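You operate a simulated robot arm through the tools that you are given. There is no shell and no other tool. Be economical: measure what you need, move in short steps, check, and stop when the job is done.

You run a simulated robot arm. Do the job below in one go: nothing can be reset, and whatever is moved stays where it is left.

JOB
Shut the rear shutter. Put the yellow tape on the top of the rear step away on the upper shelf of the steel bench. Take the yellow nozzle from the top of the tool box and put it on top of the blue case there. Put the green nozzle that says "45 psi" from the top of the steel bench on the top of the wood bench and the green nozzle marked "50 psi" on top of the filter box there. Press the red stop button two times. Put the black seal ring on the back of the sink bench. Take the red nozzle and put it on the upper shelf of the steel bench. Any order will do. Set down upright: yellow nozzle, green nozzle.

Only the result counts: the job must be done as asked and must still hold three seconds after the hand-in. Knocking over, shifting, dropping, spilling or breaking anything else fails it. Lids that push on must go on centred and level and be pressed home; caps that screw on are set level and turned clockwise until they are tight.

ROBOT AND FRAMES
A 7-joint arm with a vacuum gripper on a trunk, on a base that drives. Base frame: it is fixed to the floor where the robot stands at the start and does not move with it; the origin is under the middle of the robot, x ahead of it, y to its left, z up. Lengths are in cm, angles in degrees, forces in N, time in s.
With the tool pointing down near the work surface it reaches from about 10 to 94 cm from the robot's upright axis, wherever it stands. Its first joint turns from -166.0 to 166.0 degrees. Places, roughly: back of the sink bench (48x16 cm) [-460, -1186, 86]; black seal ring (5x5x2 cm) [-610, -1120, 90]; blue case [50, -775, 100]; filter box [-325, -1000, 100]; green nozzle [-350, -1000, 100]; rear shutter [70, 0, 180]; red nozzle [-625, -1125, 100]; red stop button [-510, -1110, 70]; top of the wood bench [-630, -1100, 90]; upper shelf of the steel bench (88x15 cm) [-340, -1022, 124]; yellow nozzle [50, -775, 100]; yellow tape (6x6x2 cm) [120, 70, 50]. Payload 1.06 kg.
Tool frame: the origin (TCP) lies in the middle of the cups' lips, and z points out of the cups. The gripper has 1 cup of 2.4 cm across, covering 2.4 by 2.4 cm (tool x, y); the bellows give 0.8 cm. With the vacuum on, a cup seals on a smooth face that it is pressed against (1 to 4 N); it does not hold porous or soft things. The pull reaches 23 N.
Orientation is told as [roll, pitch, yaw] about the base's x, y, z axes, in that order, counted from this pose: with the cups facing straight down, the tool's x points along the base's -x, its y along +y and its z along -z.

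CONTROLS
- The arm moves only by the tool nudge_tool. Its argument "rows" is a list that holds one entry, the list of rows, each a list of 7 numbers: the shift along the base's x, y, z in cm, then the turn, a rotation vector about the base's x, y, z in rad, then the vacuum: 1 switches it on, 0 off. In form: [[[dx, dy, dz, ax, ay, az, vac], ...]]. A call has 1 to 20 rows; each row is the pose to reach, as a shift and turn from the pose commanded when the call began. Each row takes 0.2 s and may step no farther than 5 cm and 8.6 degrees from the row before; otherwise, or with a gripper value out of range, the whole call is refused. A pose out of reach is approached as far as the arm can. The call stops where the force on the tool passes 40 N (or 10 N more than at its start, if that is more) or the arm is blocked; 0.2 s more then pass. The pull builds up within a second once a cup has sealed. Time passes only in rows, and 0.2 s behind the last, so rows that repeat a pose give it time. The reply holds the time, the measured pose of the TCP, the force on the tool along the base axes and the pull of the vacuum, in the units named above and with some noise, with the torque about the TCP (base axes, N m) and any sound that the robot's microphone picked up, and new pictures: "pictures" is both (left out), scene, wrist or none.
- Cameras (640 x 400 px; columns grow to the right, rows downward): "scene" is now at [17.34, 16.25, 149.26]; the picture's right is [-0.55, -0.83, 0.00], its down [-0.45, 0.30, -0.84] and it looks along [0.70, -0.46, -0.54] (base axes); focal length 220 px, centre (320, 200). "wrist" rides on the gripper at [7.8, 1.9, -9.6] in the tool frame; the picture's right is [-0.24, 0.97, 0.00], its down [-0.71, -0.17, -0.69] and it looks along [-0.67, -0.16, 0.73] (tool axes); focal length 243 px, centre (320, 200). There is no depth. A picture from a camera that has moved, and an enlarged one, comes with that camera's place and axes in the base frame and with its lens.
- base_move(legs): drives the robot by 1 to 6 legs, each [ahead, left, turn to the left] in cm, cm and degrees, along the robot's own axes; the way and the turn of a leg run together, so that a leg with both is an arc; at most 150 cm and 180 degrees a leg. The arm and the cameras ride along, it lands a little off, and it stops where it bumps. It gives what a move gives, and a new picture of the scene camera.
- head_to(pan, tilt): turns the head with the scene camera to pan (to the left, within 120 degrees either way) and tilt (down, from -29 to 69), counted from straight ahead of the robot. It gives what a move gives, and a new picture of the scene camera.
- close_up(camera, box): a new picture of the part [left, top, right, bottom] of that camera's present view, enlarged. No time passes.
- job_done(): hands the job in; it is judged then, once.

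Work in short steps. Places have to be worked out from the pictures, the camera data and where the tool is seen: move nearer, look again, correct. Check each grasp and each placing, and mend what went wrong. You have 207 turns and 260 pictures in all, those below and enlarged ones among them. Switch the vacuum off and draw the arm clear of the work before you hand the job in, unless the task says otherwise; then end with one line.

The tools are called after "Call:" as name(argument=value, ...) on one line, values as JSON. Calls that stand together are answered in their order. nudge_tool: Moves the arm, as the interface text tells. Its arguments: {"type":"object","properties":{"rows":{"type":"array","items":{"type":"array","items":{"type":"array","items":{"type":"number"}}}},"pictures":{"type":"string","enum":["both","scene","wrist","none"]}},"required":["rows"]} The other tools are called the same way: base_move (legs) drives the base; head_to (pan, tilt) turns the head that bears the scene camera; close_up (camera, box) takes an enlarged picture of a part of a camera's view; job_done () hands the job in.

At the start:

```text
time: 0.0
tool_pos: [56.24, 8.19, 140.42]
tool_rot: [0.0, 0.0, 0.0]
force: [0.2, -0.2, -0.1]
wrist_torque: [0.0, 0.02, -0.01]
pull: 0.2
robot x, y, heading: [-0.12, 0.32, -0.4]
head pan, tilt: [-33.5, 32.8]
```

scene: 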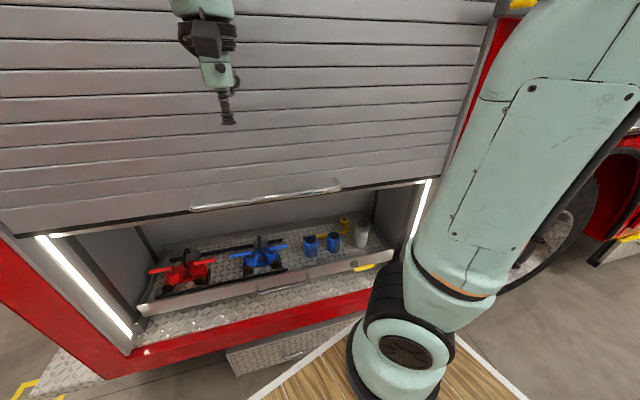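
wrist: 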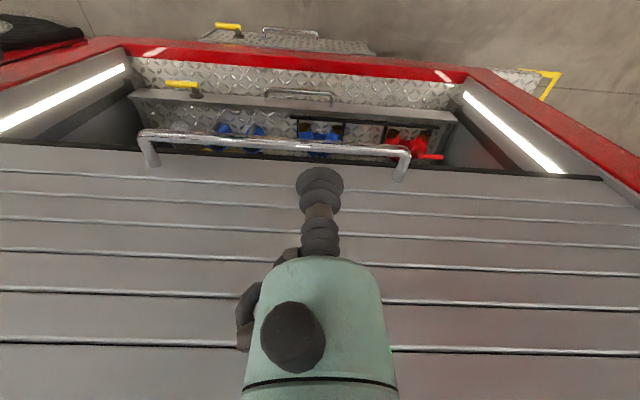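

I see a half-lowered shutter with a bar handle, around (66, 1, 119) by my estimate. First I look around to the left for the rear step and the tape.

Call:
head_to(pan=40, tilt=35)

Call:
close_up(camera="wrist", box=[100, 20, 560, 240])

```text
time: 1.4
tool_pos: [56.14, 8.12, 140.35]
tool_rot: [0.0, -0.1, 0.0]
force: [0.5, 0.0, -0.4]
wrist_torque: [0.03, 0.0, -0.05]
pull: 0.1
robot x, y, heading: [0.05, 0.2, -0.1]
head pan, tilt: [40.0, 35.0]
camera scene: at [16.65, 26.83, 148.92], right [0.64, -0.77, 0.0], down [-0.44, -0.37, -0.82], along [0.63, 0.53, -0.57], focal length 220 px, centre (320, 200)
```

scene: 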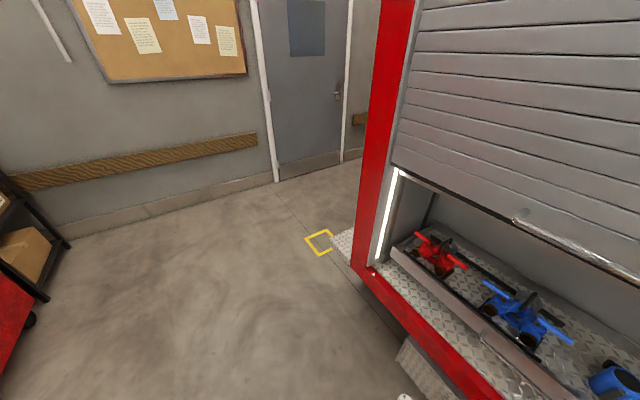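

```text
1.39 times, centred on (330, 130) of wrist
camera zoom: at [48.39, 10.11, 149.86], right [0.24, 0.97, 0.0], down [0.71, -0.17, 0.69], along [0.67, -0.16, -0.73], focal length 338 px, centre (306, 297)
```

zoom: 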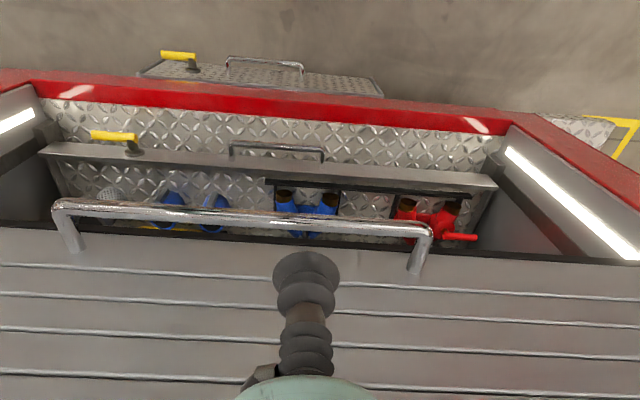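

The handle bar triangulates to ends of about (70.9, 18, 119) and (58.7, -17.3, 119.8), so the truck's rear face is yawed about 19°. I move the cup above the bar's middle with the tool leaning slightly back from the shutter.

Call:
nudge_tool(rows=[[[2.5, -2.5, -2, -0.03, -0.08, 0, 0], [5, -5, -5, -0.06, -0.16, 0, 0], [7, -7.6, -9, -0.08, -0.237, 0, 0], [8.2, -7.7, -13, -0.08, -0.237, 0, 0], [8.2, -7.7, -15, -0.08, -0.237, 0, 0]]])

Call:
head_to(pan=-10, tilt=35)

```text
refused: row 3 steps farther than a row can; nothing moved
```

```text
time: 2.6
tool_pos: [56.17, 8.16, 140.3]
tool_rot: [0.1, 0.0, 0.0]
force: [0.8, 0.1, 0.4]
wrist_torque: [-0.03, 0.0, 0.04]
pull: 0.0
robot x, y, heading: [0.28, -0.07, -0.1]
head pan, tilt: [-10.0, 35.0]
camera scene: at [18.57, 19.65, 148.92], right [-0.17, -0.98, 0.0], down [-0.56, 0.1, -0.82], along [0.81, -0.14, -0.57], focal length 220 px, centre (320, 200)
```

scene: 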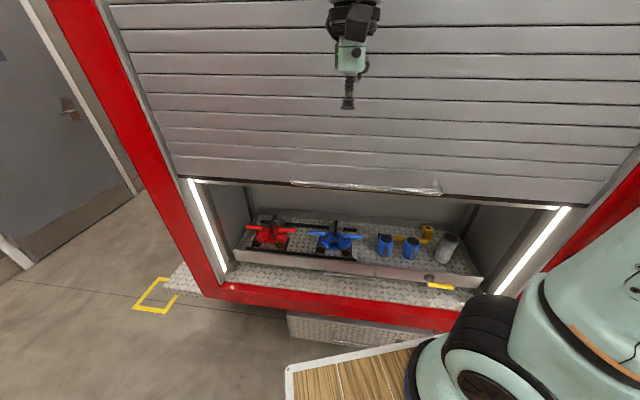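

Same move in smaller steps.

Call:
nudge_tool(rows=[[[2, -2, -2, -0.03, -0.08, 0, 0], [4, -4, -5, -0.06, -0.16, 0, 0], [6, -6, -8, -0.08, -0.237, 0, 0], [7.5, -7.6, -11, -0.08, -0.237, 0, 0], [8.2, -7.7, -14, -0.08, -0.237, 0, 0], [8.2, -7.7, -16, -0.08, -0.237, 0, 0], [8.2, -7.7, -16, -0.08, -0.237, 0, 0]]])

```text
time: 4.2
tool_pos: [64.27, 0.53, 124.19]
tool_rot: [-4.7, -13.5, 0.5]
force: [0.1, 0.6, 0.1]
wrist_torque: [-0.01, 0.01, 0.02]
pull: 0.0
robot x, y, heading: [-0.26, -0.29, -0.0]
head pan, tilt: [-10.0, 35.0]
camera scene: at [18.57, 19.64, 148.92], right [-0.17, -0.98, 0.0], down [-0.56, 0.1, -0.82], along [0.81, -0.14, -0.57], focal length 220 px, centre (320, 200)
camera wrist: at [54.42, 3.09, 131.51], right [0.24, 0.97, -0.02], down [0.53, -0.11, 0.84], along [0.82, -0.21, -0.54], focal length 243 px, centre (320, 200)
```

scene: 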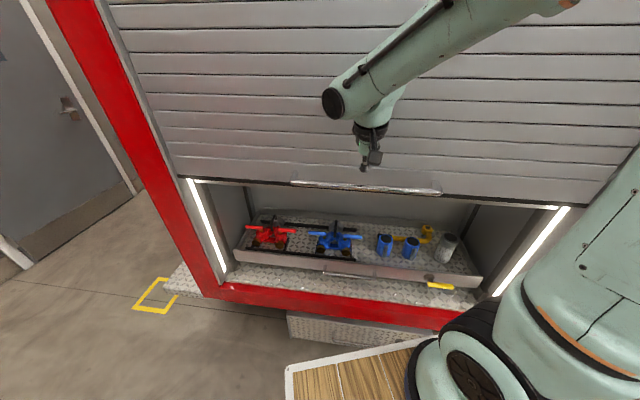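
wrist: 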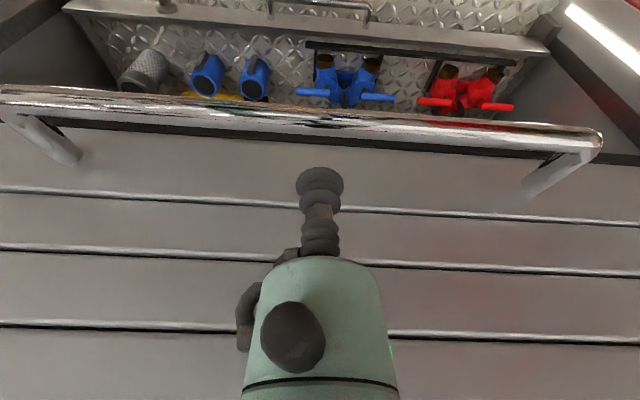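

The bar lies right below the cup (64.0, 0.5, ~119). I lower onto it and push down.

Call:
nudge_tool(rows=[[[-0.2, 0, -2.5, 0, 0, 0, 0], [-0.2, 0, -4, 0, 0, 0, 0], [-0.2, 0, -5, 0, 0, 0, 0], [-0.2, 0, -6, 0, 0, 0, 0], [-0.2, 0, -7, 0, 0, 0, 0], [-0.2, 0, -8, 0, 0, 0, 0]]])

```text
time: 5.6
tool_pos: [64.17, 0.55, 116.32]
tool_rot: [-4.6, -13.6, 0.7]
force: [-2.1, 3.2, 6.2]
wrist_torque: [-0.08, -0.03, 0.03]
pull: 0.1
robot x, y, heading: [0.08, -0.03, 0.1]
head pan, tilt: [-10.0, 35.0]
camera scene: at [18.54, 19.66, 148.92], right [-0.17, -0.98, 0.0], down [-0.56, 0.1, -0.82], along [0.81, -0.14, -0.57], focal length 220 px, centre (320, 200)
camera wrist: at [54.27, 3.14, 123.55], right [0.24, 0.97, -0.02], down [0.53, -0.11, 0.84], along [0.82, -0.21, -0.54], focal length 243 px, centre (320, 200)
```

scene: 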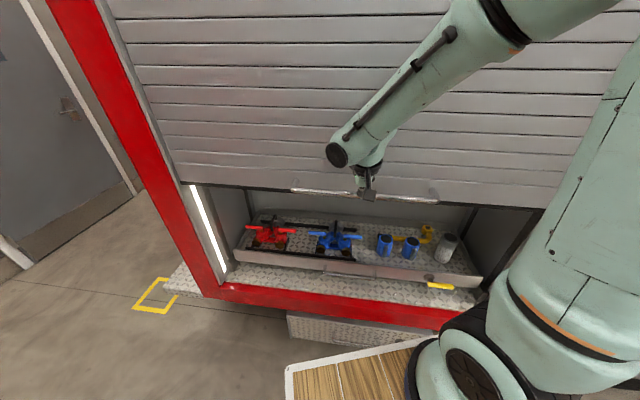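
wrist: 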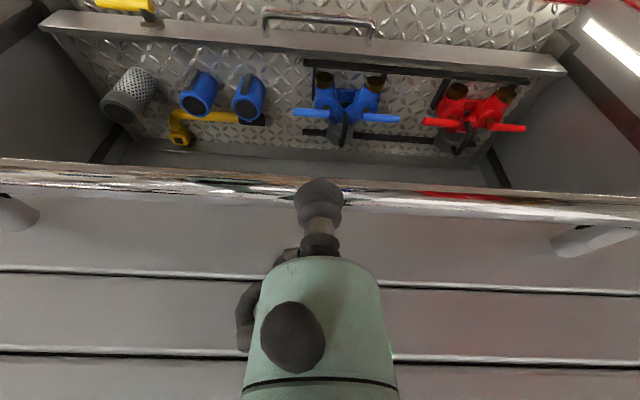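

The cup sits on the bar and the shutter appears to be yielding; I keep pushing down.

Call:
nudge_tool(rows=[[[0, 0, -2, 0, 0, 0, 0], [0, 0, -4, 0, 0, 0, 0], [0, 0, -6, 0, 0, 0, 0], [0, 0, -8, 0, 0, 0, 0], [0, 0, -10, 0, 0, 0, 0], [0, 0, -12, 0, 0, 0, 0], [0, 0, -14, 0, 0, 0, 0], [0, 0, -16, 0, 0, 0, 0], [0, 0, -18, 0, 0, 0, 0], [0, 0, -20, 0, 0, 0, 0]]])

```text
time: 7.8
tool_pos: [64.29, 0.42, 96.3]
tool_rot: [-4.6, -13.6, 0.4]
force: [-1.4, -0.3, 5.8]
wrist_torque: [-0.02, -0.01, 0.08]
pull: 0.2
robot x, y, heading: [0.18, 0.14, -0.1]
head pan, tilt: [-10.0, 35.0]
camera scene: at [18.53, 19.64, 148.92], right [-0.17, -0.98, 0.0], down [-0.56, 0.1, -0.82], along [0.81, -0.14, -0.57], focal length 220 px, centre (320, 200)
camera wrist: at [54.39, 2.98, 103.56], right [0.24, 0.97, -0.02], down [0.53, -0.11, 0.84], along [0.82, -0.21, -0.54], focal length 243 px, centre (320, 200)
```

scene: 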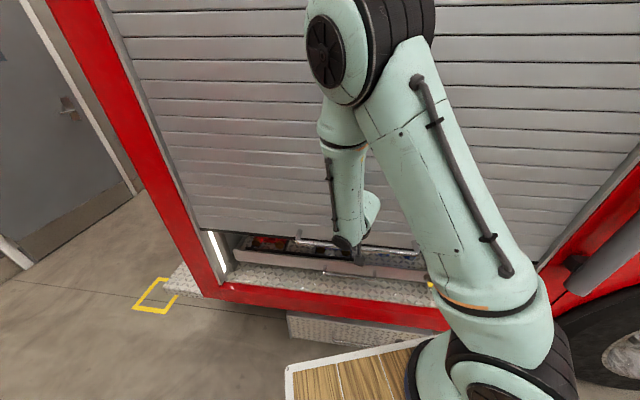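
wrist: 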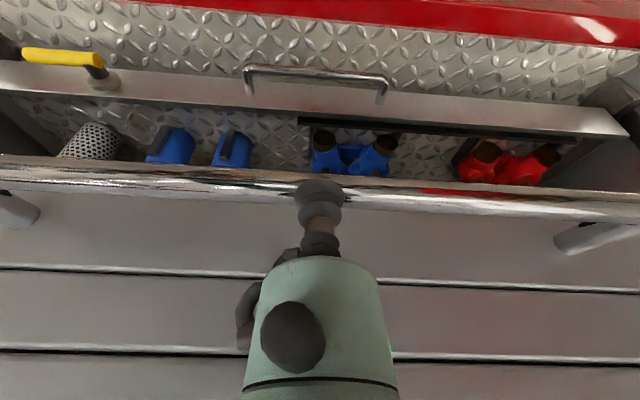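

The tray front triangulates to x≈78, well behind the shutter plane (~68), so nothing is in the way. I keep pushing down.

Call:
nudge_tool(rows=[[[0, 0, -2, 0, 0, 0, 0], [0, 0, -4, 0, 0, 0, 0], [0, 0, -6, 0, 0, 0, 0], [0, 0, -8, 0, 0, 0, 0], [0, 0, -10, 0, 0, 0, 0], [0, 0, -12, 0, 0, 0, 0], [0, 0, -14, 0, 0, 0, 0], [0, 0, -16, 0, 0, 0, 0], [0, 0, -18, 0, 0, 0, 0], [0, 0, -20, 0, 0, 0, 0]]])

```text
time: 10.0
tool_pos: [64.32, 0.37, 76.31]
tool_rot: [-4.7, -13.6, 0.5]
force: [-2.4, 1.6, 5.3]
wrist_torque: [-0.06, 0.0, -0.04]
pull: 0.0
robot x, y, heading: [0.04, -0.17, -0.3]
head pan, tilt: [-10.0, 35.0]
camera scene: at [18.54, 19.65, 148.92], right [-0.17, -0.98, 0.0], down [-0.56, 0.1, -0.82], along [0.81, -0.14, -0.57], focal length 220 px, centre (320, 200)
camera wrist: at [54.49, 3.09, 83.55], right [0.24, 0.97, -0.02], down [0.53, -0.11, 0.84], along [0.82, -0.21, -0.54], focal length 243 px, centre (320, 200)
```

scene: 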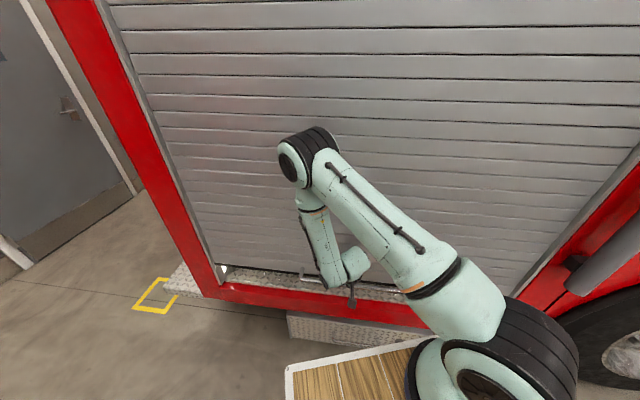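
wrist: 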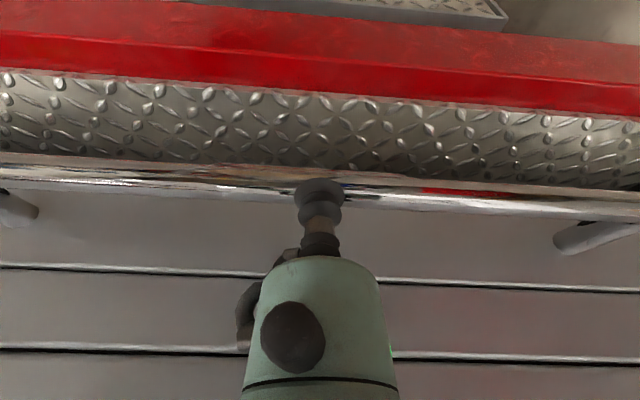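

Nearly closed. I push on until the force rises.

Call:
nudge_tool(rows=[[[0, 0, -2, 0, 0, 0, 0], [0, 0, -4, 0, 0, 0, 0], [0, 0, -6, 0, 0, 0, 0], [0, 0, -8, 0, 0, 0, 0], [0, 0, -10, 0, 0, 0, 0], [0, 0, -11, 0, 0, 0, 0], [0, 0, -12, 0, 0, 0, 0]]])

```text
time: 11.6
tool_pos: [64.17, 0.38, 64.38]
tool_rot: [-4.7, -13.5, 0.6]
force: [-1.8, -1.5, 6.5]
wrist_torque: [0.06, -0.04, -0.02]
pull: 0.1
robot x, y, heading: [-0.07, -0.43, -0.0]
head pan, tilt: [-10.0, 35.0]
camera scene: at [18.55, 19.64, 148.92], right [-0.17, -0.98, 0.0], down [-0.56, 0.1, -0.82], along [0.81, -0.14, -0.57], focal length 220 px, centre (320, 200)
camera wrist: at [54.41, 3.06, 71.62], right [0.24, 0.97, -0.02], down [0.53, -0.11, 0.84], along [0.82, -0.21, -0.54], focal length 243 px, centre (320, 200)
```

scene: 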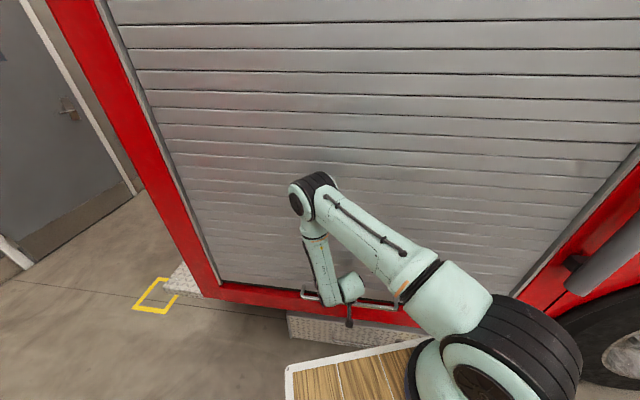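
wrist: 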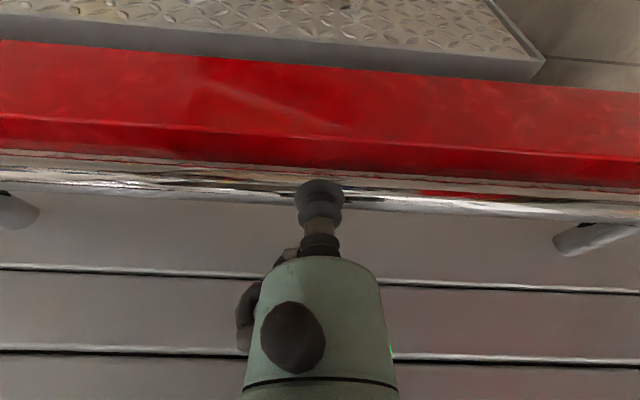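

Call:
nudge_tool(rows=[[[0, 0, -1, 0, 0, 0, 0], [0, 0, -2, 0, 0, 0, 0], [0, 0, -3, 0, 0, 0, 0], [0, 0, -4, 0, 0, 0, 0], [0, 0, -5, 0, 0, 0, 0], [0, 0, -6, 0, 0, 0, 0]]], pictures="wrist")

```text
time: 12.3
tool_pos: [64.07, 0.43, 62.6]
tool_rot: [-4.8, -13.6, 0.6]
force: [-12.2, 3.7, 28.6]
wrist_torque: [-0.1, -0.12, 0.13]
pull: 0.0
robot x, y, heading: [0.15, 0.33, 0.2]
head pan, tilt: [-10.0, 35.0]
stopped in row 3: the force on the tool passed its limit at 52 N (the readings are from after the stop); the commanded pose is now the measured one
camera wrist: at [54.25, 3.09, 69.81], right [0.24, 0.97, -0.02], down [0.53, -0.11, 0.84], along [0.82, -0.21, -0.54], focal length 243 px, centre (320, 200)
```

wrist: 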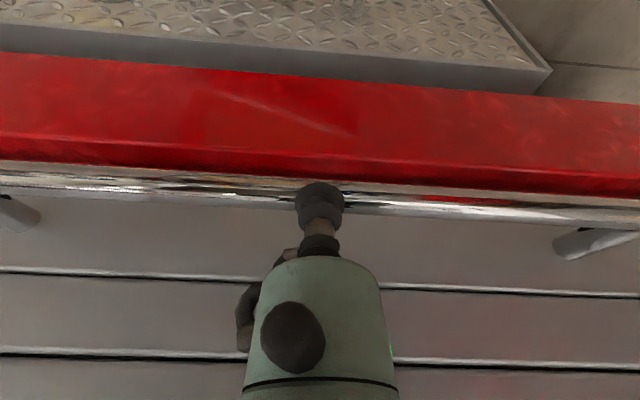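

The force spiked, so the shutter has hit its stop. I lift off and draw back, then check that it is closed.

Call:
nudge_tool(rows=[[[0, 0, 2, 0, 0, 0, 0], [-3, 1, 5, 0.02, 0.08, 0, 0], [-6, 2, 9, 0.05, 0.16, 0, 0], [-10, 3, 12, 0.08, 0.237, 0, 0], [-13, 4, 16, 0.08, 0.237, 0, 0], [-16, 4, 20, 0.08, 0.237, 0, 0], [-19, 4, 24, 0.08, 0.237, 0, 0], [-22, 4, 28, 0.08, 0.237, 0, 0], [-24, 4, 32, 0.08, 0.237, 0, 0], [-26, 4, 36, 0.08, 0.237, 0, 0]]], pictures="both")

Call:
head_to(pan=50, tilt=25)

Call:
head_to(pan=-60, tilt=60)

Call:
head_to(pan=-100, tilt=15)

```text
refused: row 3 steps farther than a row can; nothing moved
```

```text
time: 13.6
tool_pos: [64.24, 0.44, 62.49]
tool_rot: [-4.7, -13.7, 0.5]
force: [-16.0, 4.5, 39.4]
wrist_torque: [-0.02, -0.21, 0.1]
pull: 0.1
robot x, y, heading: [-0.09, 0.37, -0.1]
head pan, tilt: [50.0, 25.0]
camera scene: at [15.67, 28.23, 150.51], right [0.77, -0.64, 0.0], down [-0.27, -0.32, -0.91], along [0.58, 0.69, -0.42], focal length 220 px, centre (320, 200)
```

scene: 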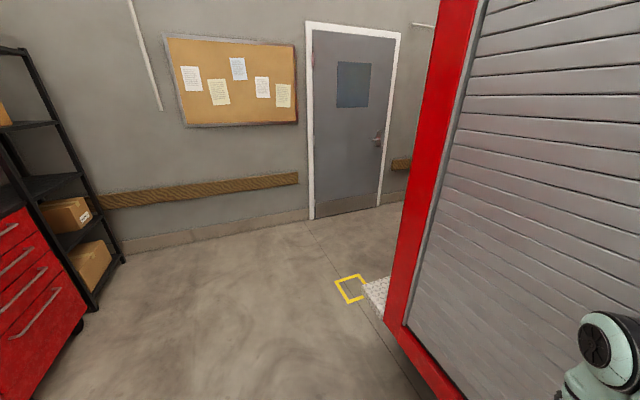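

```text
time: 15.5
tool_pos: [64.2, 0.35, 62.58]
tool_rot: [-4.6, -13.6, 0.5]
force: [-15.0, 2.9, 38.6]
wrist_torque: [-0.06, -0.17, 0.18]
pull: 0.1
robot x, y, heading: [-0.37, -0.53, -0.1]
head pan, tilt: [-60.0, 60.0]
camera scene: at [13.08, 15.41, 145.5], right [-0.87, -0.5, 0.0], down [-0.43, 0.75, -0.5], along [0.25, -0.43, -0.87], focal length 220 px, centre (320, 200)
```

scene: 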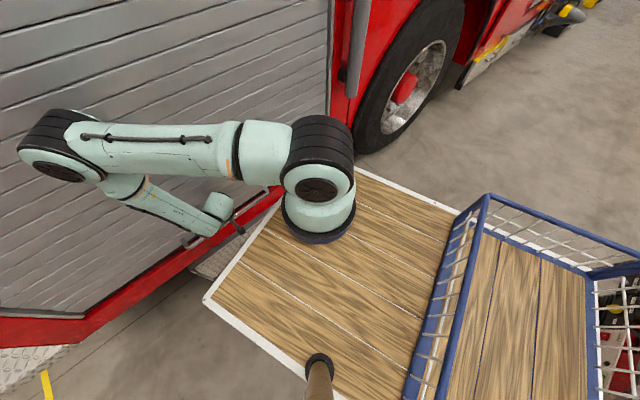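

```text
time: 16.6
tool_pos: [64.13, 0.52, 62.54]
tool_rot: [-4.7, -13.6, 0.5]
force: [-15.9, 4.5, 38.8]
wrist_torque: [-0.08, -0.18, 0.13]
pull: 0.0
robot x, y, heading: [0.13, -0.06, -0.0]
head pan, tilt: [-100.0, 15.0]
camera scene: at [8.12, 11.98, 152.12], right [-0.98, 0.17, 0.0], down [0.05, 0.26, -0.97], along [-0.17, -0.95, -0.26], focal length 220 px, centre (320, 200)
```

scene: 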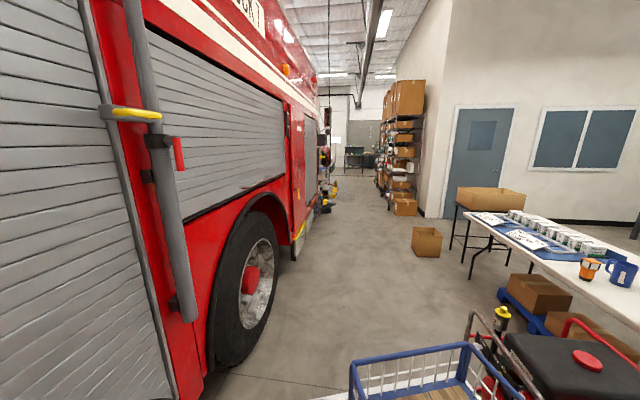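

The shutter looks shut; the arm is still pressing. I retract with smaller steps.

Call:
nudge_tool(rows=[[[0, 0, 2, 0, 0, 0, 0], [-2, 1, 4, 0.02, 0.08, 0, 0], [-4, 2, 7, 0.05, 0.16, 0, 0], [-6, 3, 10, 0.08, 0.237, 0, 0], [-9, 4, 13, 0.08, 0.237, 0, 0], [-12, 4, 17, 0.08, 0.237, 0, 0], [-15, 4, 21, 0.08, 0.237, 0, 0], [-17, 4, 25, 0.08, 0.237, 0, 0], [-19, 4, 29, 0.08, 0.237, 0, 0], [-21, 4, 33, 0.08, 0.237, 0, 0]]], pictures="wrist")

Call:
head_to(pan=0, tilt=50)

```text
time: 18.8
tool_pos: [46.24, 5.56, 92.54]
tool_rot: [-0.3, 0.2, 0.3]
force: [-0.9, 1.9, -0.4]
wrist_torque: [-0.09, -0.02, 0.0]
pull: 0.1
out of reach, approached as far as the arm can: row 9, 10
robot x, y, heading: [0.29, -0.01, -0.0]
head pan, tilt: [-100.0, 15.0]
camera wrist: at [38.39, 7.42, 102.05], right [0.23, 0.97, -0.01], down [0.71, -0.16, 0.68], along [0.66, -0.16, -0.73], focal length 243 px, centre (320, 200)
```

wrist: 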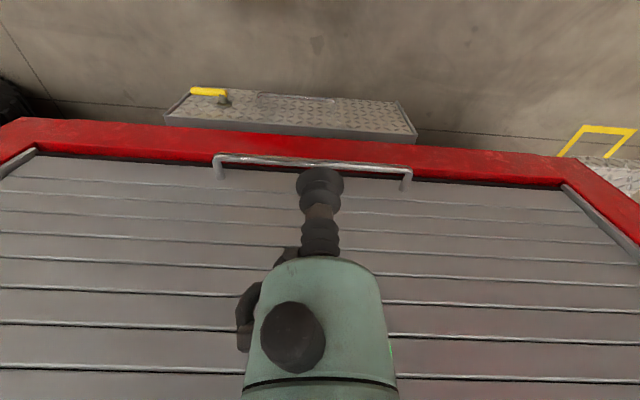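

```text
time: 20.5
tool_pos: [46.38, 5.36, 92.4]
tool_rot: [-0.1, 0.2, 0.2]
force: [-0.3, 0.7, -0.1]
wrist_torque: [-0.01, -0.01, 0.0]
pull: 0.0
robot x, y, heading: [0.25, -0.15, 0.2]
head pan, tilt: [0.0, 50.0]
camera scene: at [17.6, 21.17, 146.75], right [0.0, -1.0, 0.0], down [-0.77, 0.0, -0.64], along [0.64, 0.0, -0.77], focal length 220 px, centre (320, 200)
```

scene: 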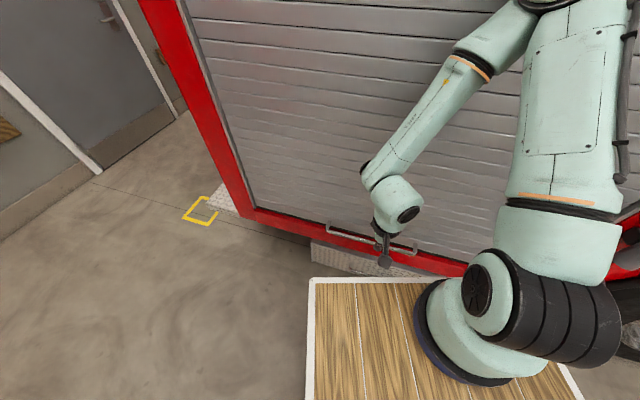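

Shutter fully closed. The rear step sticks out round the truck's left corner near (101, 78). I strafe left to see it.

Call:
base_move(legs=[[0, 80, 0]])

Call:
head_to(pan=-10, tilt=40)

```text
time: 24.9
tool_pos: [46.08, 86.17, 92.53]
tool_rot: [-0.2, 0.2, 0.2]
force: [0.4, 0.3, -0.5]
wrist_torque: [-0.01, 0.01, -0.03]
pull: 0.0
robot x, y, heading: [-0.37, 80.67, 0.1]
head pan, tilt: [0.0, 50.0]
camera scene: at [17.43, 102.01, 146.74], right [0.0, -1.0, 0.0], down [-0.77, 0.0, -0.64], along [0.64, 0.0, -0.77], focal length 220 px, centre (320, 200)
```

scene: 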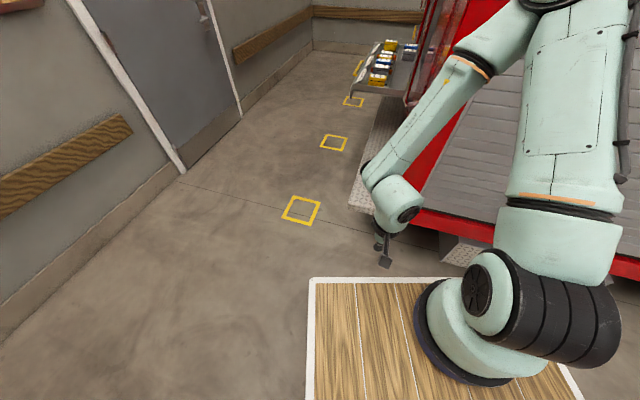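

```text
time: 25.6
tool_pos: [46.16, 86.13, 92.44]
tool_rot: [-0.2, 0.2, 0.2]
force: [1.0, 0.6, -1.1]
wrist_torque: [-0.01, -0.01, -0.02]
pull: 0.0
robot x, y, heading: [-0.26, 80.64, 0.0]
head pan, tilt: [-10.0, 40.0]
camera scene: at [18.1, 100.54, 148.16], right [-0.17, -0.99, 0.0], down [-0.63, 0.11, -0.77], along [0.75, -0.13, -0.64], focal length 220 px, centre (320, 200)
```

scene: 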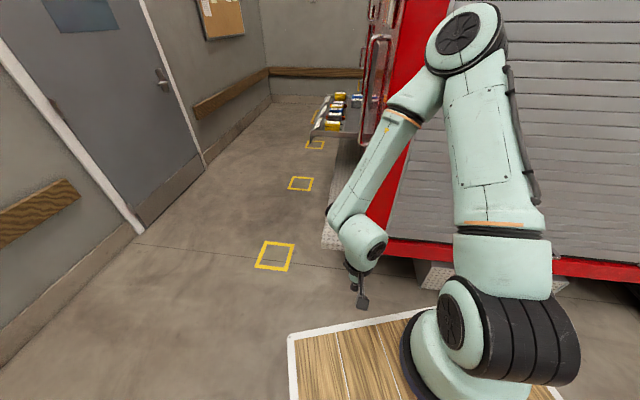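

The step runs along the truck's rear; the arm hides it. I move further left and turn right a little.

Call:
base_move(legs=[[0, 50, 0], [0, 0, -40]])

Call:
head_to(pan=10, tilt=40)

```text
time: 30.4
tool_pos: [38.54, 104.44, 92.5]
tool_rot: [-0.3, 0.2, -40.1]
force: [1.1, -0.8, 0.3]
wrist_torque: [-0.01, -0.01, 0.0]
pull: 0.1
robot x, y, heading: [-0.29, 129.97, -40.0]
head pan, tilt: [-10.0, 40.0]
camera scene: at [26.35, 133.48, 148.16], right [-0.77, -0.64, 0.0], down [-0.41, 0.49, -0.77], along [0.49, -0.59, -0.64], focal length 220 px, centre (320, 200)
```

scene: 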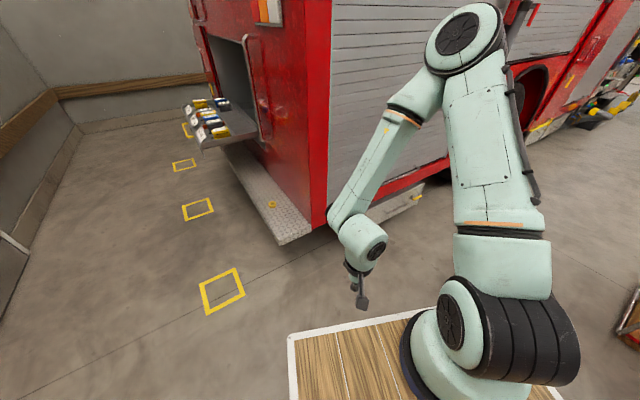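

```text
time: 31.2
tool_pos: [38.58, 104.44, 92.5]
tool_rot: [-0.1, 0.2, -40.2]
force: [0.7, 0.0, 0.8]
wrist_torque: [0.01, -0.01, 0.0]
pull: 0.1
robot x, y, heading: [-0.03, 130.12, -39.9]
head pan, tilt: [10.0, 40.0]
camera scene: at [28.25, 135.73, 148.16], right [-0.5, -0.86, 0.0], down [-0.56, 0.32, -0.77], along [0.66, -0.39, -0.64], focal length 220 px, centre (320, 200)
```

scene: 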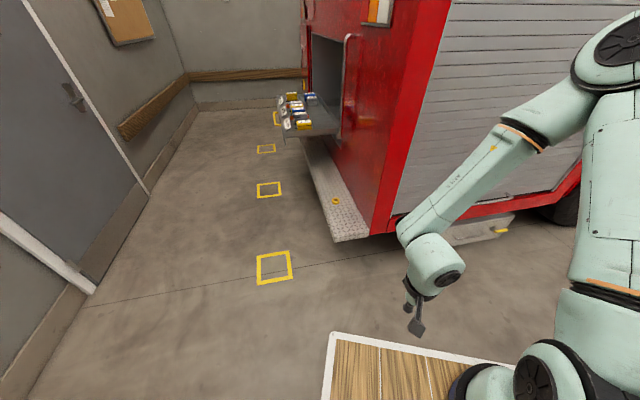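

The tape is visible on the step, at about (124, 67, 50). I drive nearer so that it lies about 80 cm ahead, staying clear of the step's corner at (92, 81).

Call:
base_move(legs=[[0, 32, 0], [52, 0, 0]])

Call:
head_to(pan=5, tilt=55)

```text
time: 36.0
tool_pos: [99.39, 94.86, 92.4]
tool_rot: [-0.2, 0.2, -40.7]
force: [-0.3, -0.6, -0.7]
wrist_torque: [0.03, 0.0, 0.01]
pull: 0.0
robot x, y, heading: [60.55, 121.37, -40.5]
head pan, tilt: [10.0, 40.0]
camera scene: at [89.2, 126.33, 148.16], right [-0.51, -0.86, 0.0], down [-0.55, 0.33, -0.77], along [0.66, -0.39, -0.64], focal length 220 px, centre (320, 200)
```

scene: 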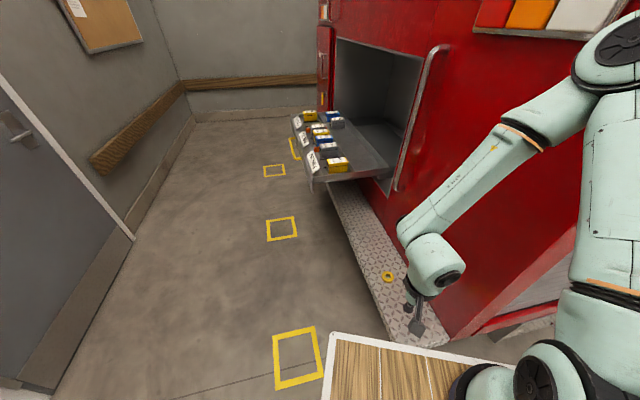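

```text
time: 36.8
tool_pos: [99.36, 94.89, 92.45]
tool_rot: [-0.3, 0.2, -40.6]
force: [-0.6, 0.0, 0.0]
wrist_torque: [0.02, -0.01, -0.01]
pull: 0.1
robot x, y, heading: [61.02, 121.41, -40.7]
head pan, tilt: [5.0, 55.0]
camera scene: at [87.75, 126.47, 146.1], right [-0.58, -0.81, 0.0], down [-0.67, 0.48, -0.57], along [0.47, -0.33, -0.82], focal length 220 px, centre (320, 200)
```

scene: 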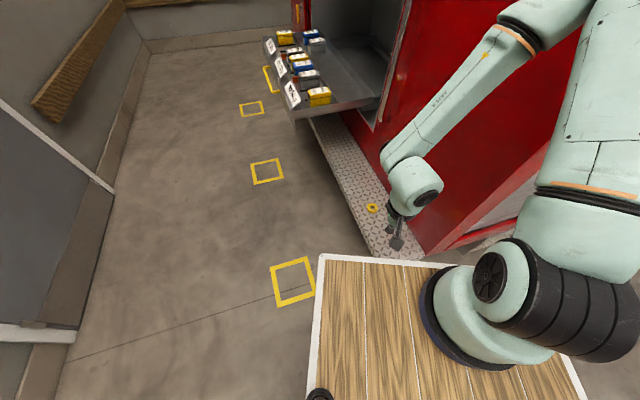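

Triangulated tape top: about (121.7, 69.5, 52.5). I bring the tool over it at z≈66 and look.

Call:
nudge_tool(rows=[[[2.2, -2.5, -2, 0, 0, 0, 0], [4.4, -5, -4, 0, 0, 0, 0], [6.6, -7.5, -6, 0, 0, 0, 0], [8.8, -10, -9, 0, 0, 0, 0], [11, -12.5, -12, 0, 0, 0, 0], [13.2, -15, -15, 0, 0, 0, 0], [15.4, -17.5, -18, 0, 0, 0, 0], [17.6, -20, -21, 0, 0, 0, 0], [19.8, -22.5, -24, 0, 0, 0, 0], [22, -25, -26, 0, 0, 0, 0], [22, -25, -26, 0, 0, 0, 0]]])

```text
time: 39.4
tool_pos: [129.96, 75.59, 66.49]
tool_rot: [0.5, 0.3, -34.8]
force: [-0.7, -1.0, 1.5]
wrist_torque: [-0.01, -0.02, -0.01]
pull: 0.1
robot x, y, heading: [65.12, 120.38, -35.7]
head pan, tilt: [5.0, 55.0]
stopped in row 11: the arm was blocked; the commanded pose is now the measured one
camera scene: at [91.45, 129.11, 146.07], right [-0.51, -0.86, 0.01], down [-0.7, 0.41, -0.58], along [0.49, -0.3, -0.82], focal length 220 px, centre (320, 200)
camera wrist: at [124.46, 81.66, 76.21], right [0.75, 0.66, 0.01], down [0.48, -0.55, 0.68], along [0.46, -0.51, -0.73], focal length 243 px, centre (320, 200)
```

scene: 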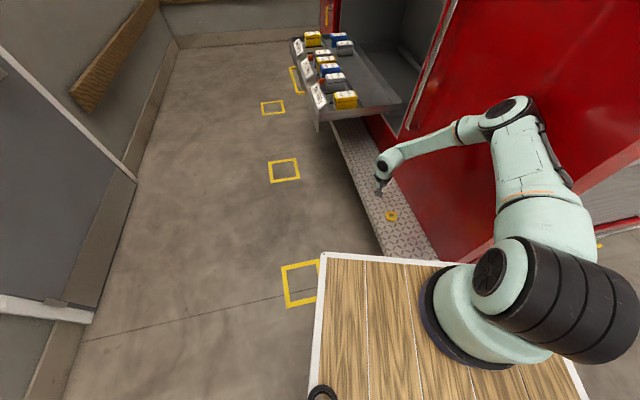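
wrist: 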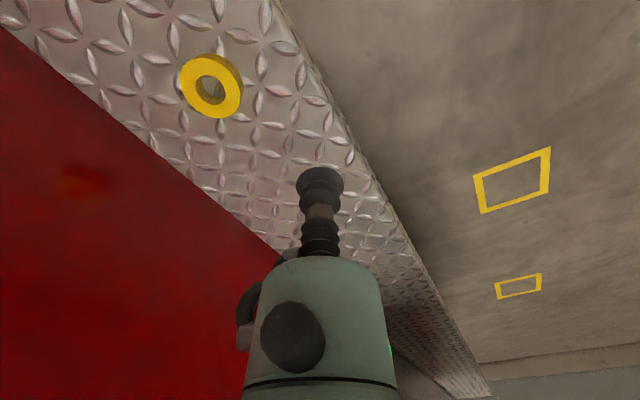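

The arm brushed the truck wall and turned the base a few degrees. I retract the arm and will re-approach from the open side of the step.

Call:
nudge_tool(rows=[[[-2.5, 2.5, 2, 0, 0, 0, 0], [-5, 5, 5, 0, 0, 0, 0], [-7.5, 7.5, 8, 0, 0, 0, 0], [-10, 10, 11, 0, 0, 0, 0], [-12.5, 12.5, 14, 0, 0, 0, 0], [-15, 15, 17, 0, 0, 0, 0], [-17.5, 17.5, 20, 0, 0, 0, 0], [-20, 20, 23, 0, 0, 0, 0]]], pictures="none")

Call:
base_move(legs=[[0, 55, 0], [0, 0, -70]])

```text
time: 41.2
tool_pos: [108.72, 93.48, 88.87]
tool_rot: [0.5, 0.7, -36.1]
force: [0.4, -0.4, 0.0]
wrist_torque: [0.0, 0.0, -0.02]
pull: 0.1
robot x, y, heading: [64.5, 119.51, -36.7]
head pan, tilt: [5.0, 55.0]
```

```text
time: 47.4
tool_pos: [88.92, 112.95, 88.84]
tool_rot: [0.6, 0.6, -105.2]
force: [0.3, 0.2, -0.2]
wrist_torque: [-0.01, 0.01, -0.01]
pull: 0.0
robot x, y, heading: [97.24, 163.48, -105.7]
head pan, tilt: [5.0, 55.0]
camera scene: at [113.34, 141.22, 146.09], right [-0.98, 0.19, 0.0], down [0.15, 0.8, -0.57], along [-0.11, -0.56, -0.82], focal length 220 px, centre (320, 200)
```

scene: 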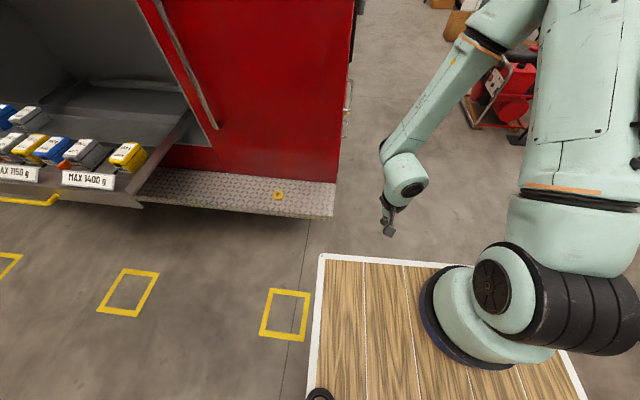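

From here the tape again triangulates to (121.8, 70). I strafe left 50 cm and go ahead 8 cm to face it.

Call:
base_move(legs=[[8, 0, 0], [0, 50, 0]])

```text
time: 51.0
tool_pos: [134.55, 91.83, 88.92]
tool_rot: [0.4, 0.7, -105.1]
force: [0.7, -0.4, 0.2]
wrist_torque: [0.0, 0.01, -0.01]
pull: 0.1
robot x, y, heading: [143.03, 142.57, -105.7]
head pan, tilt: [5.0, 55.0]
camera scene: at [159.08, 119.98, 146.09], right [-0.98, 0.19, 0.0], down [0.15, 0.8, -0.57], along [-0.11, -0.56, -0.82], focal length 220 px, centre (320, 200)
```

scene: 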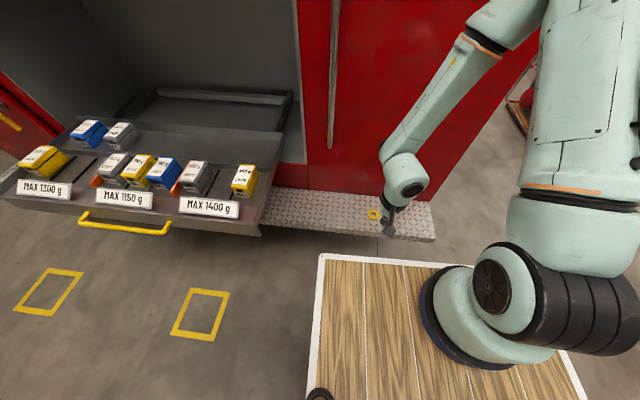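

Tape at about (122.5, 69.5). I bring the tool above it.

Call:
nudge_tool(rows=[[[-1.5, -2.6, -2.7, 0, 0, 0, 0], [-3, -5.2, -5.4, 0, 0, 0, 0], [-4.5, -7.8, -8.1, 0, 0, 0, 0], [-6, -10.4, -10.8, 0, 0, 0, 0], [-7.5, -13, -13.5, 0, 0, 0, 0], [-9, -15.6, -16.2, 0, 0, 0, 0], [-10.5, -18.2, -18.9, 0, 0, 0, 0], [-12, -20.8, -21.6, 0, 0, 0, 0], [-12, -20.8, -24, 0, 0, 0, 0]]])

```text
time: 53.0
tool_pos: [122.62, 71.08, 64.8]
tool_rot: [0.5, 0.7, -105.1]
force: [-0.3, -0.1, -0.1]
wrist_torque: [0.02, -0.02, 0.02]
pull: 0.1
robot x, y, heading: [142.78, 142.08, -105.6]
head pan, tilt: [5.0, 55.0]
camera scene: at [159.07, 119.99, 146.09], right [-0.98, 0.19, 0.0], down [0.15, 0.8, -0.57], along [-0.11, -0.56, -0.82], focal length 220 px, centre (320, 200)
camera wrist: at [126.27, 78.04, 74.47], right [0.88, -0.48, 0.0], down [-0.36, -0.65, 0.67], along [-0.32, -0.59, -0.74], focal length 243 px, centre (320, 200)
```

scene: 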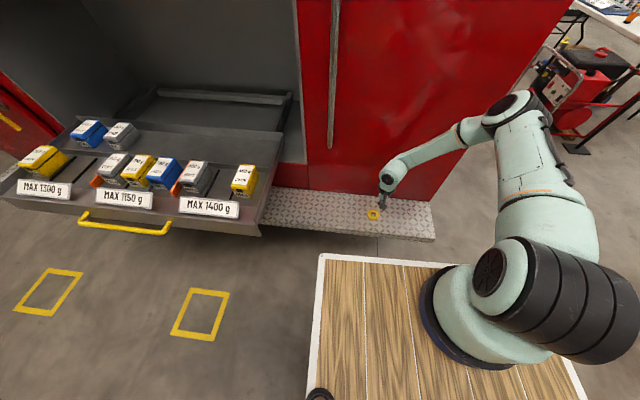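
wrist: 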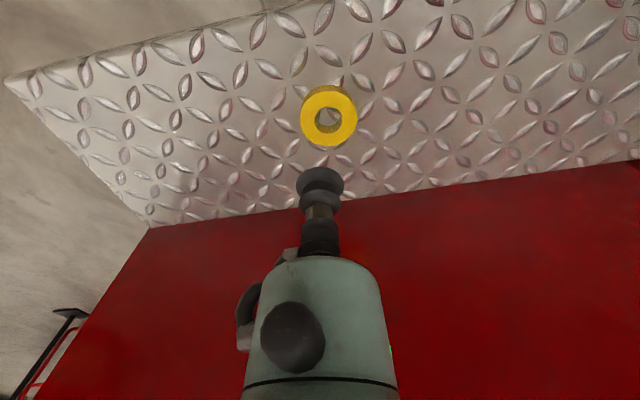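

Call:
close_up(camera="wrist", box=[280, 70, 380, 160])

```text
4.44 times, centred on (330, 115) of wrist
camera zoom: at [126.27, 78.04, 74.47], right [0.88, -0.48, 0.0], down [-0.36, -0.65, 0.67], along [-0.32, -0.59, -0.74], focal length 1078 px, centre (276, 578)
```

zoom: 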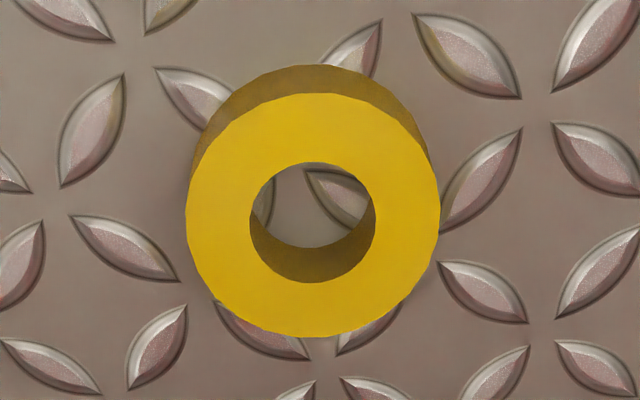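

The tape is a ring about 6 cm wide with a 3 cm hole, centred near (122.0, 68.2). I try suction on the annulus's near side at (122.5, 70.4).

Call:
nudge_tool(rows=[[[-0.1, -0.7, -4, 0, 0, 0, 0], [-0.1, -0.7, -8, 0, 0, 0, 0], [-0.1, -0.7, -10.5, 0, 0, 0, 0], [-0.1, -0.7, -12, 0, 0, 0, 1], [-0.1, -0.7, -12.6, 0, 0, 0, 1]]], pictures="wrist")

```text
time: 54.1
tool_pos: [122.47, 70.42, 52.32]
tool_rot: [0.4, 0.7, -105.0]
force: [-0.8, -0.4, -0.2]
wrist_torque: [0.01, 0.02, -0.01]
pull: 0.1
robot x, y, heading: [143.08, 141.94, -105.8]
head pan, tilt: [5.0, 55.0]
camera wrist: at [126.21, 77.39, 61.87], right [0.88, -0.48, 0.0], down [-0.36, -0.65, 0.67], along [-0.32, -0.59, -0.74], focal length 243 px, centre (320, 200)
```

wrist: 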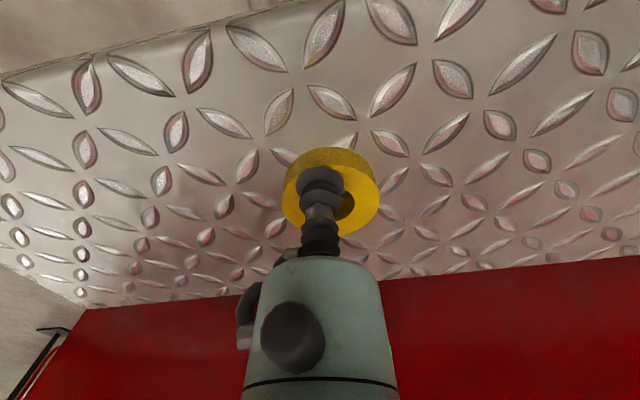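

Call:
nudge_tool(rows=[[[0, 0, -0.5, 0, 0, 0, 1], [0, 0, -1, 0, 0, 0, 1], [0, 0, -1.4, 0, 0, 0, 1], [0, 0, -1.8, 0, 0, 0, 1], [0, 0, -1.8, 0, 0, 0, 1]]], pictures="wrist")

```text
time: 55.2
tool_pos: [122.52, 70.21, 50.8]
tool_rot: [0.4, 0.7, -105.3]
force: [0.1, 6.6, 27.0]
wrist_torque: [-0.17, -0.02, -0.03]
pull: 0.1
robot x, y, heading: [142.71, 142.43, -106.0]
head pan, tilt: [5.0, 55.0]
stopped in row 5: the force on the tool passed its limit at 47 N (the readings are from after the stop); the commanded pose is now the measured one
camera wrist: at [126.22, 77.22, 60.48], right [0.88, -0.48, 0.01], down [-0.36, -0.64, 0.68], along [-0.32, -0.59, -0.74], focal length 243 px, centre (320, 200)
```

wrist: 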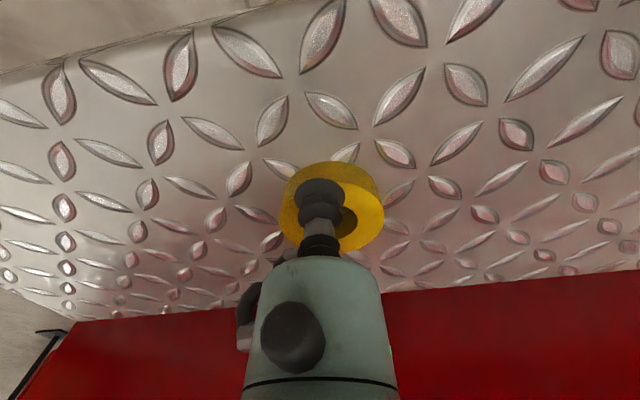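

No seal: the cup overlaps the hole by my reading (ring centre ≈ (122.7, 69.0)). I lift, shift 0.9 cm outward and press again gently.

Call:
nudge_tool(rows=[[[0, 0, 1.2, 0, 0, 0, 1], [0, 0.9, 1.2, 0, 0, 0, 1], [0, 0.9, 0.4, 0, 0, 0, 1], [0, 0.9, 0.2, 0, 0, 0, 1], [0, 0.9, 0.2, 0, 0, 0, 1], [0, 0.9, 0.2, 0, 0, 0, 1]]], pictures="wrist")

```text
time: 56.6
tool_pos: [122.55, 71.19, 50.87]
tool_rot: [0.6, 0.7, -105.2]
force: [-1.5, 2.8, 7.3]
wrist_torque: [-0.1, 0.0, -0.01]
pull: 0.1
robot x, y, heading: [143.23, 142.04, -105.8]
head pan, tilt: [5.0, 55.0]
camera wrist: at [126.27, 78.18, 60.53], right [0.88, -0.48, 0.01], down [-0.36, -0.64, 0.68], along [-0.32, -0.59, -0.74], focal length 243 px, centre (320, 200)
```

wrist: 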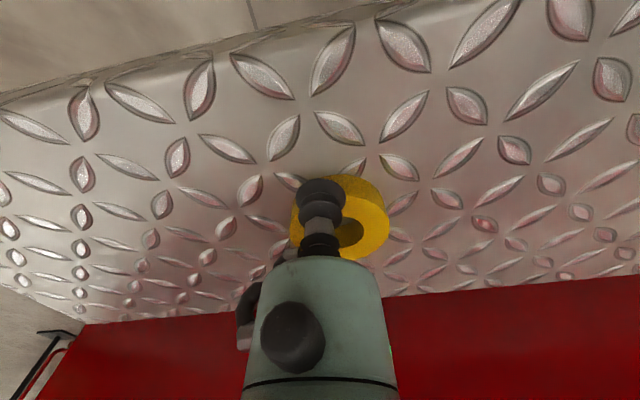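

Call:
close_up(camera="wrist", box=[270, 150, 410, 270])

```text
3.33 times, centred on (340, 210) of wrist
camera zoom: at [126.27, 78.18, 60.53], right [0.88, -0.48, 0.01], down [-0.36, -0.64, 0.68], along [-0.32, -0.59, -0.74], focal length 809 px, centre (253, 167)
```

zoom: 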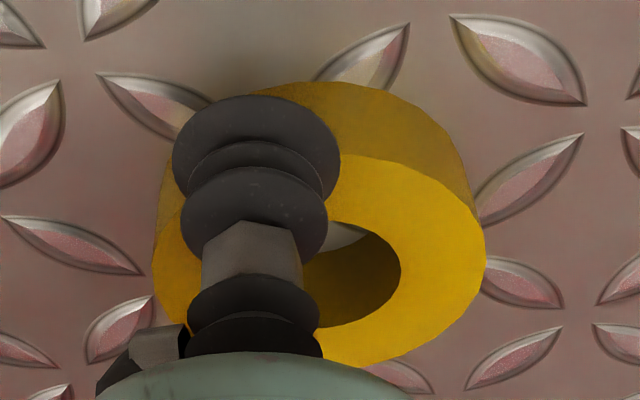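

No seal; the zoom puts the cup at the outer edge and the ring centre at about (122.0, 68.1). I retry at mid-annulus with a light press.

Call:
nudge_tool(rows=[[[0, 0, 1, 0, 0, 0, 1], [-0.2, -0.8, 1, 0, 0, 0, 1], [-0.2, -0.8, 0.4, 0, 0, 0, 1], [-0.2, -0.8, 0.1, 0, 0, 0, 1], [-0.2, -0.8, 0.1, 0, 0, 0, 1], [-0.2, -0.8, 0.1, 0, 0, 0, 1], [-0.2, -0.8, 0.1, 0, 0, 0, 1]]], pictures="wrist")

Call:
close_up(camera="wrist", box=[270, 150, 410, 270])

```text
time: 58.2
tool_pos: [122.22, 70.36, 51.04]
tool_rot: [0.6, 0.6, -105.2]
force: [1.9, 1.3, 5.3]
wrist_torque: [-0.02, 0.08, 0.01]
pull: 0.0
robot x, y, heading: [143.09, 142.47, -105.9]
head pan, tilt: [5.0, 55.0]
camera wrist: at [125.98, 77.35, 60.65], right [0.88, -0.48, 0.01], down [-0.36, -0.64, 0.68], along [-0.32, -0.59, -0.74], focal length 243 px, centre (320, 200)
```

wrist: 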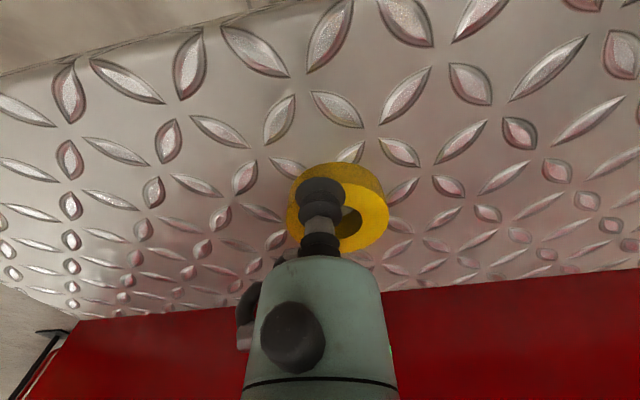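

```text
3.33 times, centred on (340, 210) of wrist
camera zoom: at [125.98, 77.35, 60.65], right [0.88, -0.48, 0.01], down [-0.36, -0.64, 0.68], along [-0.32, -0.59, -0.74], focal length 809 px, centre (253, 167)
```

zoom: 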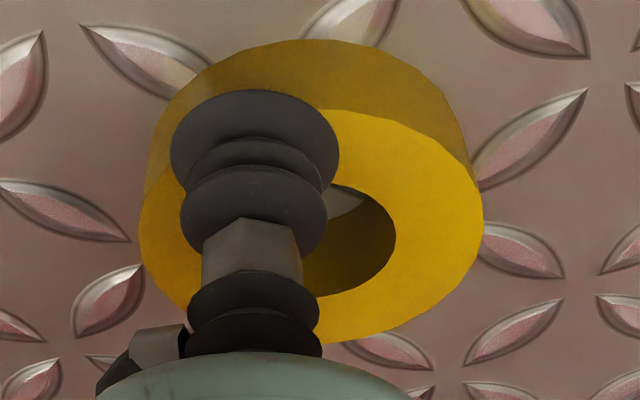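

Even exactly at mid-annulus (zoom shows 0.75 R) there is no seal. I hop over several radial offsets with the vacuum on to see whether any seals.

Call:
nudge_tool(rows=[[[0, 0, 0.8, 0, 0, 0, 1], [0, -0.2, 0, 0, 0, 0, 1], [0, -0.2, 0, 0, 0, 0, 1], [0, -0.2, 0, 0, 0, 0, 1], [0, -0.1, 0.8, 0, 0, 0, 1], [0, -0.1, 0, 0, 0, 0, 1], [0, -0.1, 0, 0, 0, 0, 1], [0, -0.1, 0, 0, 0, 0, 1], [0, 0.1, 0.8, 0, 0, 0, 1], [0, 0.1, 0, 0, 0, 0, 1], [0, 0.1, 0, 0, 0, 0, 1], [0, 0.1, 0, 0, 0, 0, 1], [0, 0.2, 0.8, 0, 0, 0, 1], [0, 0.2, 0, 0, 0, 0, 1], [0, 0.2, 0, 0, 0, 0, 1], [0, 0.2, 0, 0, 0, 0, 1], [0, 0.3, 0.8, 0, 0, 0, 1], [0, 0.3, 0, 0, 0, 0, 1], [0, 0.3, 0, 0, 0, 0, 1], [0, 0.3, 0, 0, 0, 0, 1]]], pictures="wrist")

Call:
close_up(camera="wrist", box=[270, 150, 410, 270])

```text
time: 62.4
tool_pos: [122.29, 70.7, 51.03]
tool_rot: [0.5, 0.7, -105.2]
force: [1.0, -0.2, 6.0]
wrist_torque: [-0.04, 0.0, 0.01]
pull: 0.1
robot x, y, heading: [143.28, 142.52, -105.9]
head pan, tilt: [5.0, 55.0]
camera wrist: at [126.03, 77.65, 60.63], right [0.88, -0.48, 0.01], down [-0.36, -0.64, 0.68], along [-0.32, -0.59, -0.74], focal length 243 px, centre (320, 200)
```

wrist: 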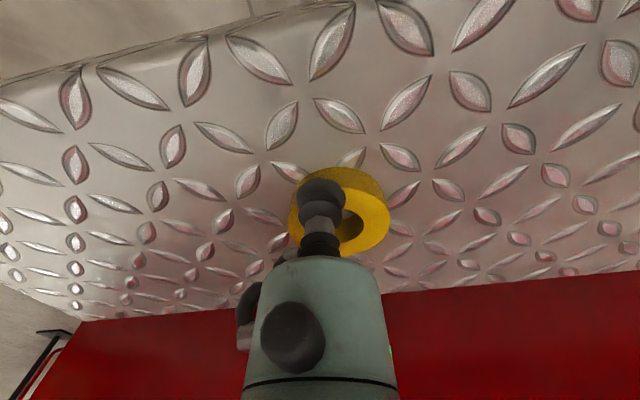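

```text
3.33 times, centred on (340, 210) of wrist
camera zoom: at [126.03, 77.65, 60.63], right [0.88, -0.48, 0.01], down [-0.36, -0.64, 0.68], along [-0.32, -0.59, -0.74], focal length 809 px, centre (253, 167)
```

zoom: 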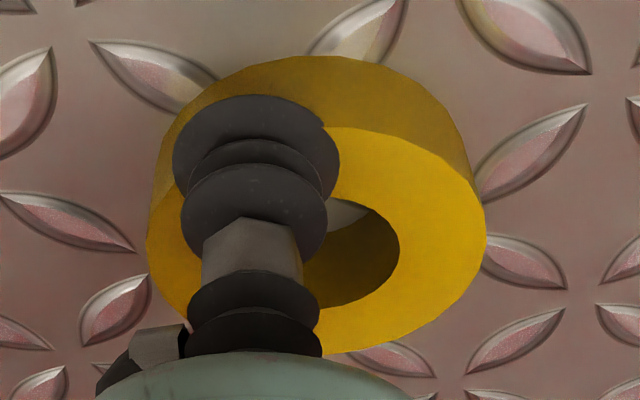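

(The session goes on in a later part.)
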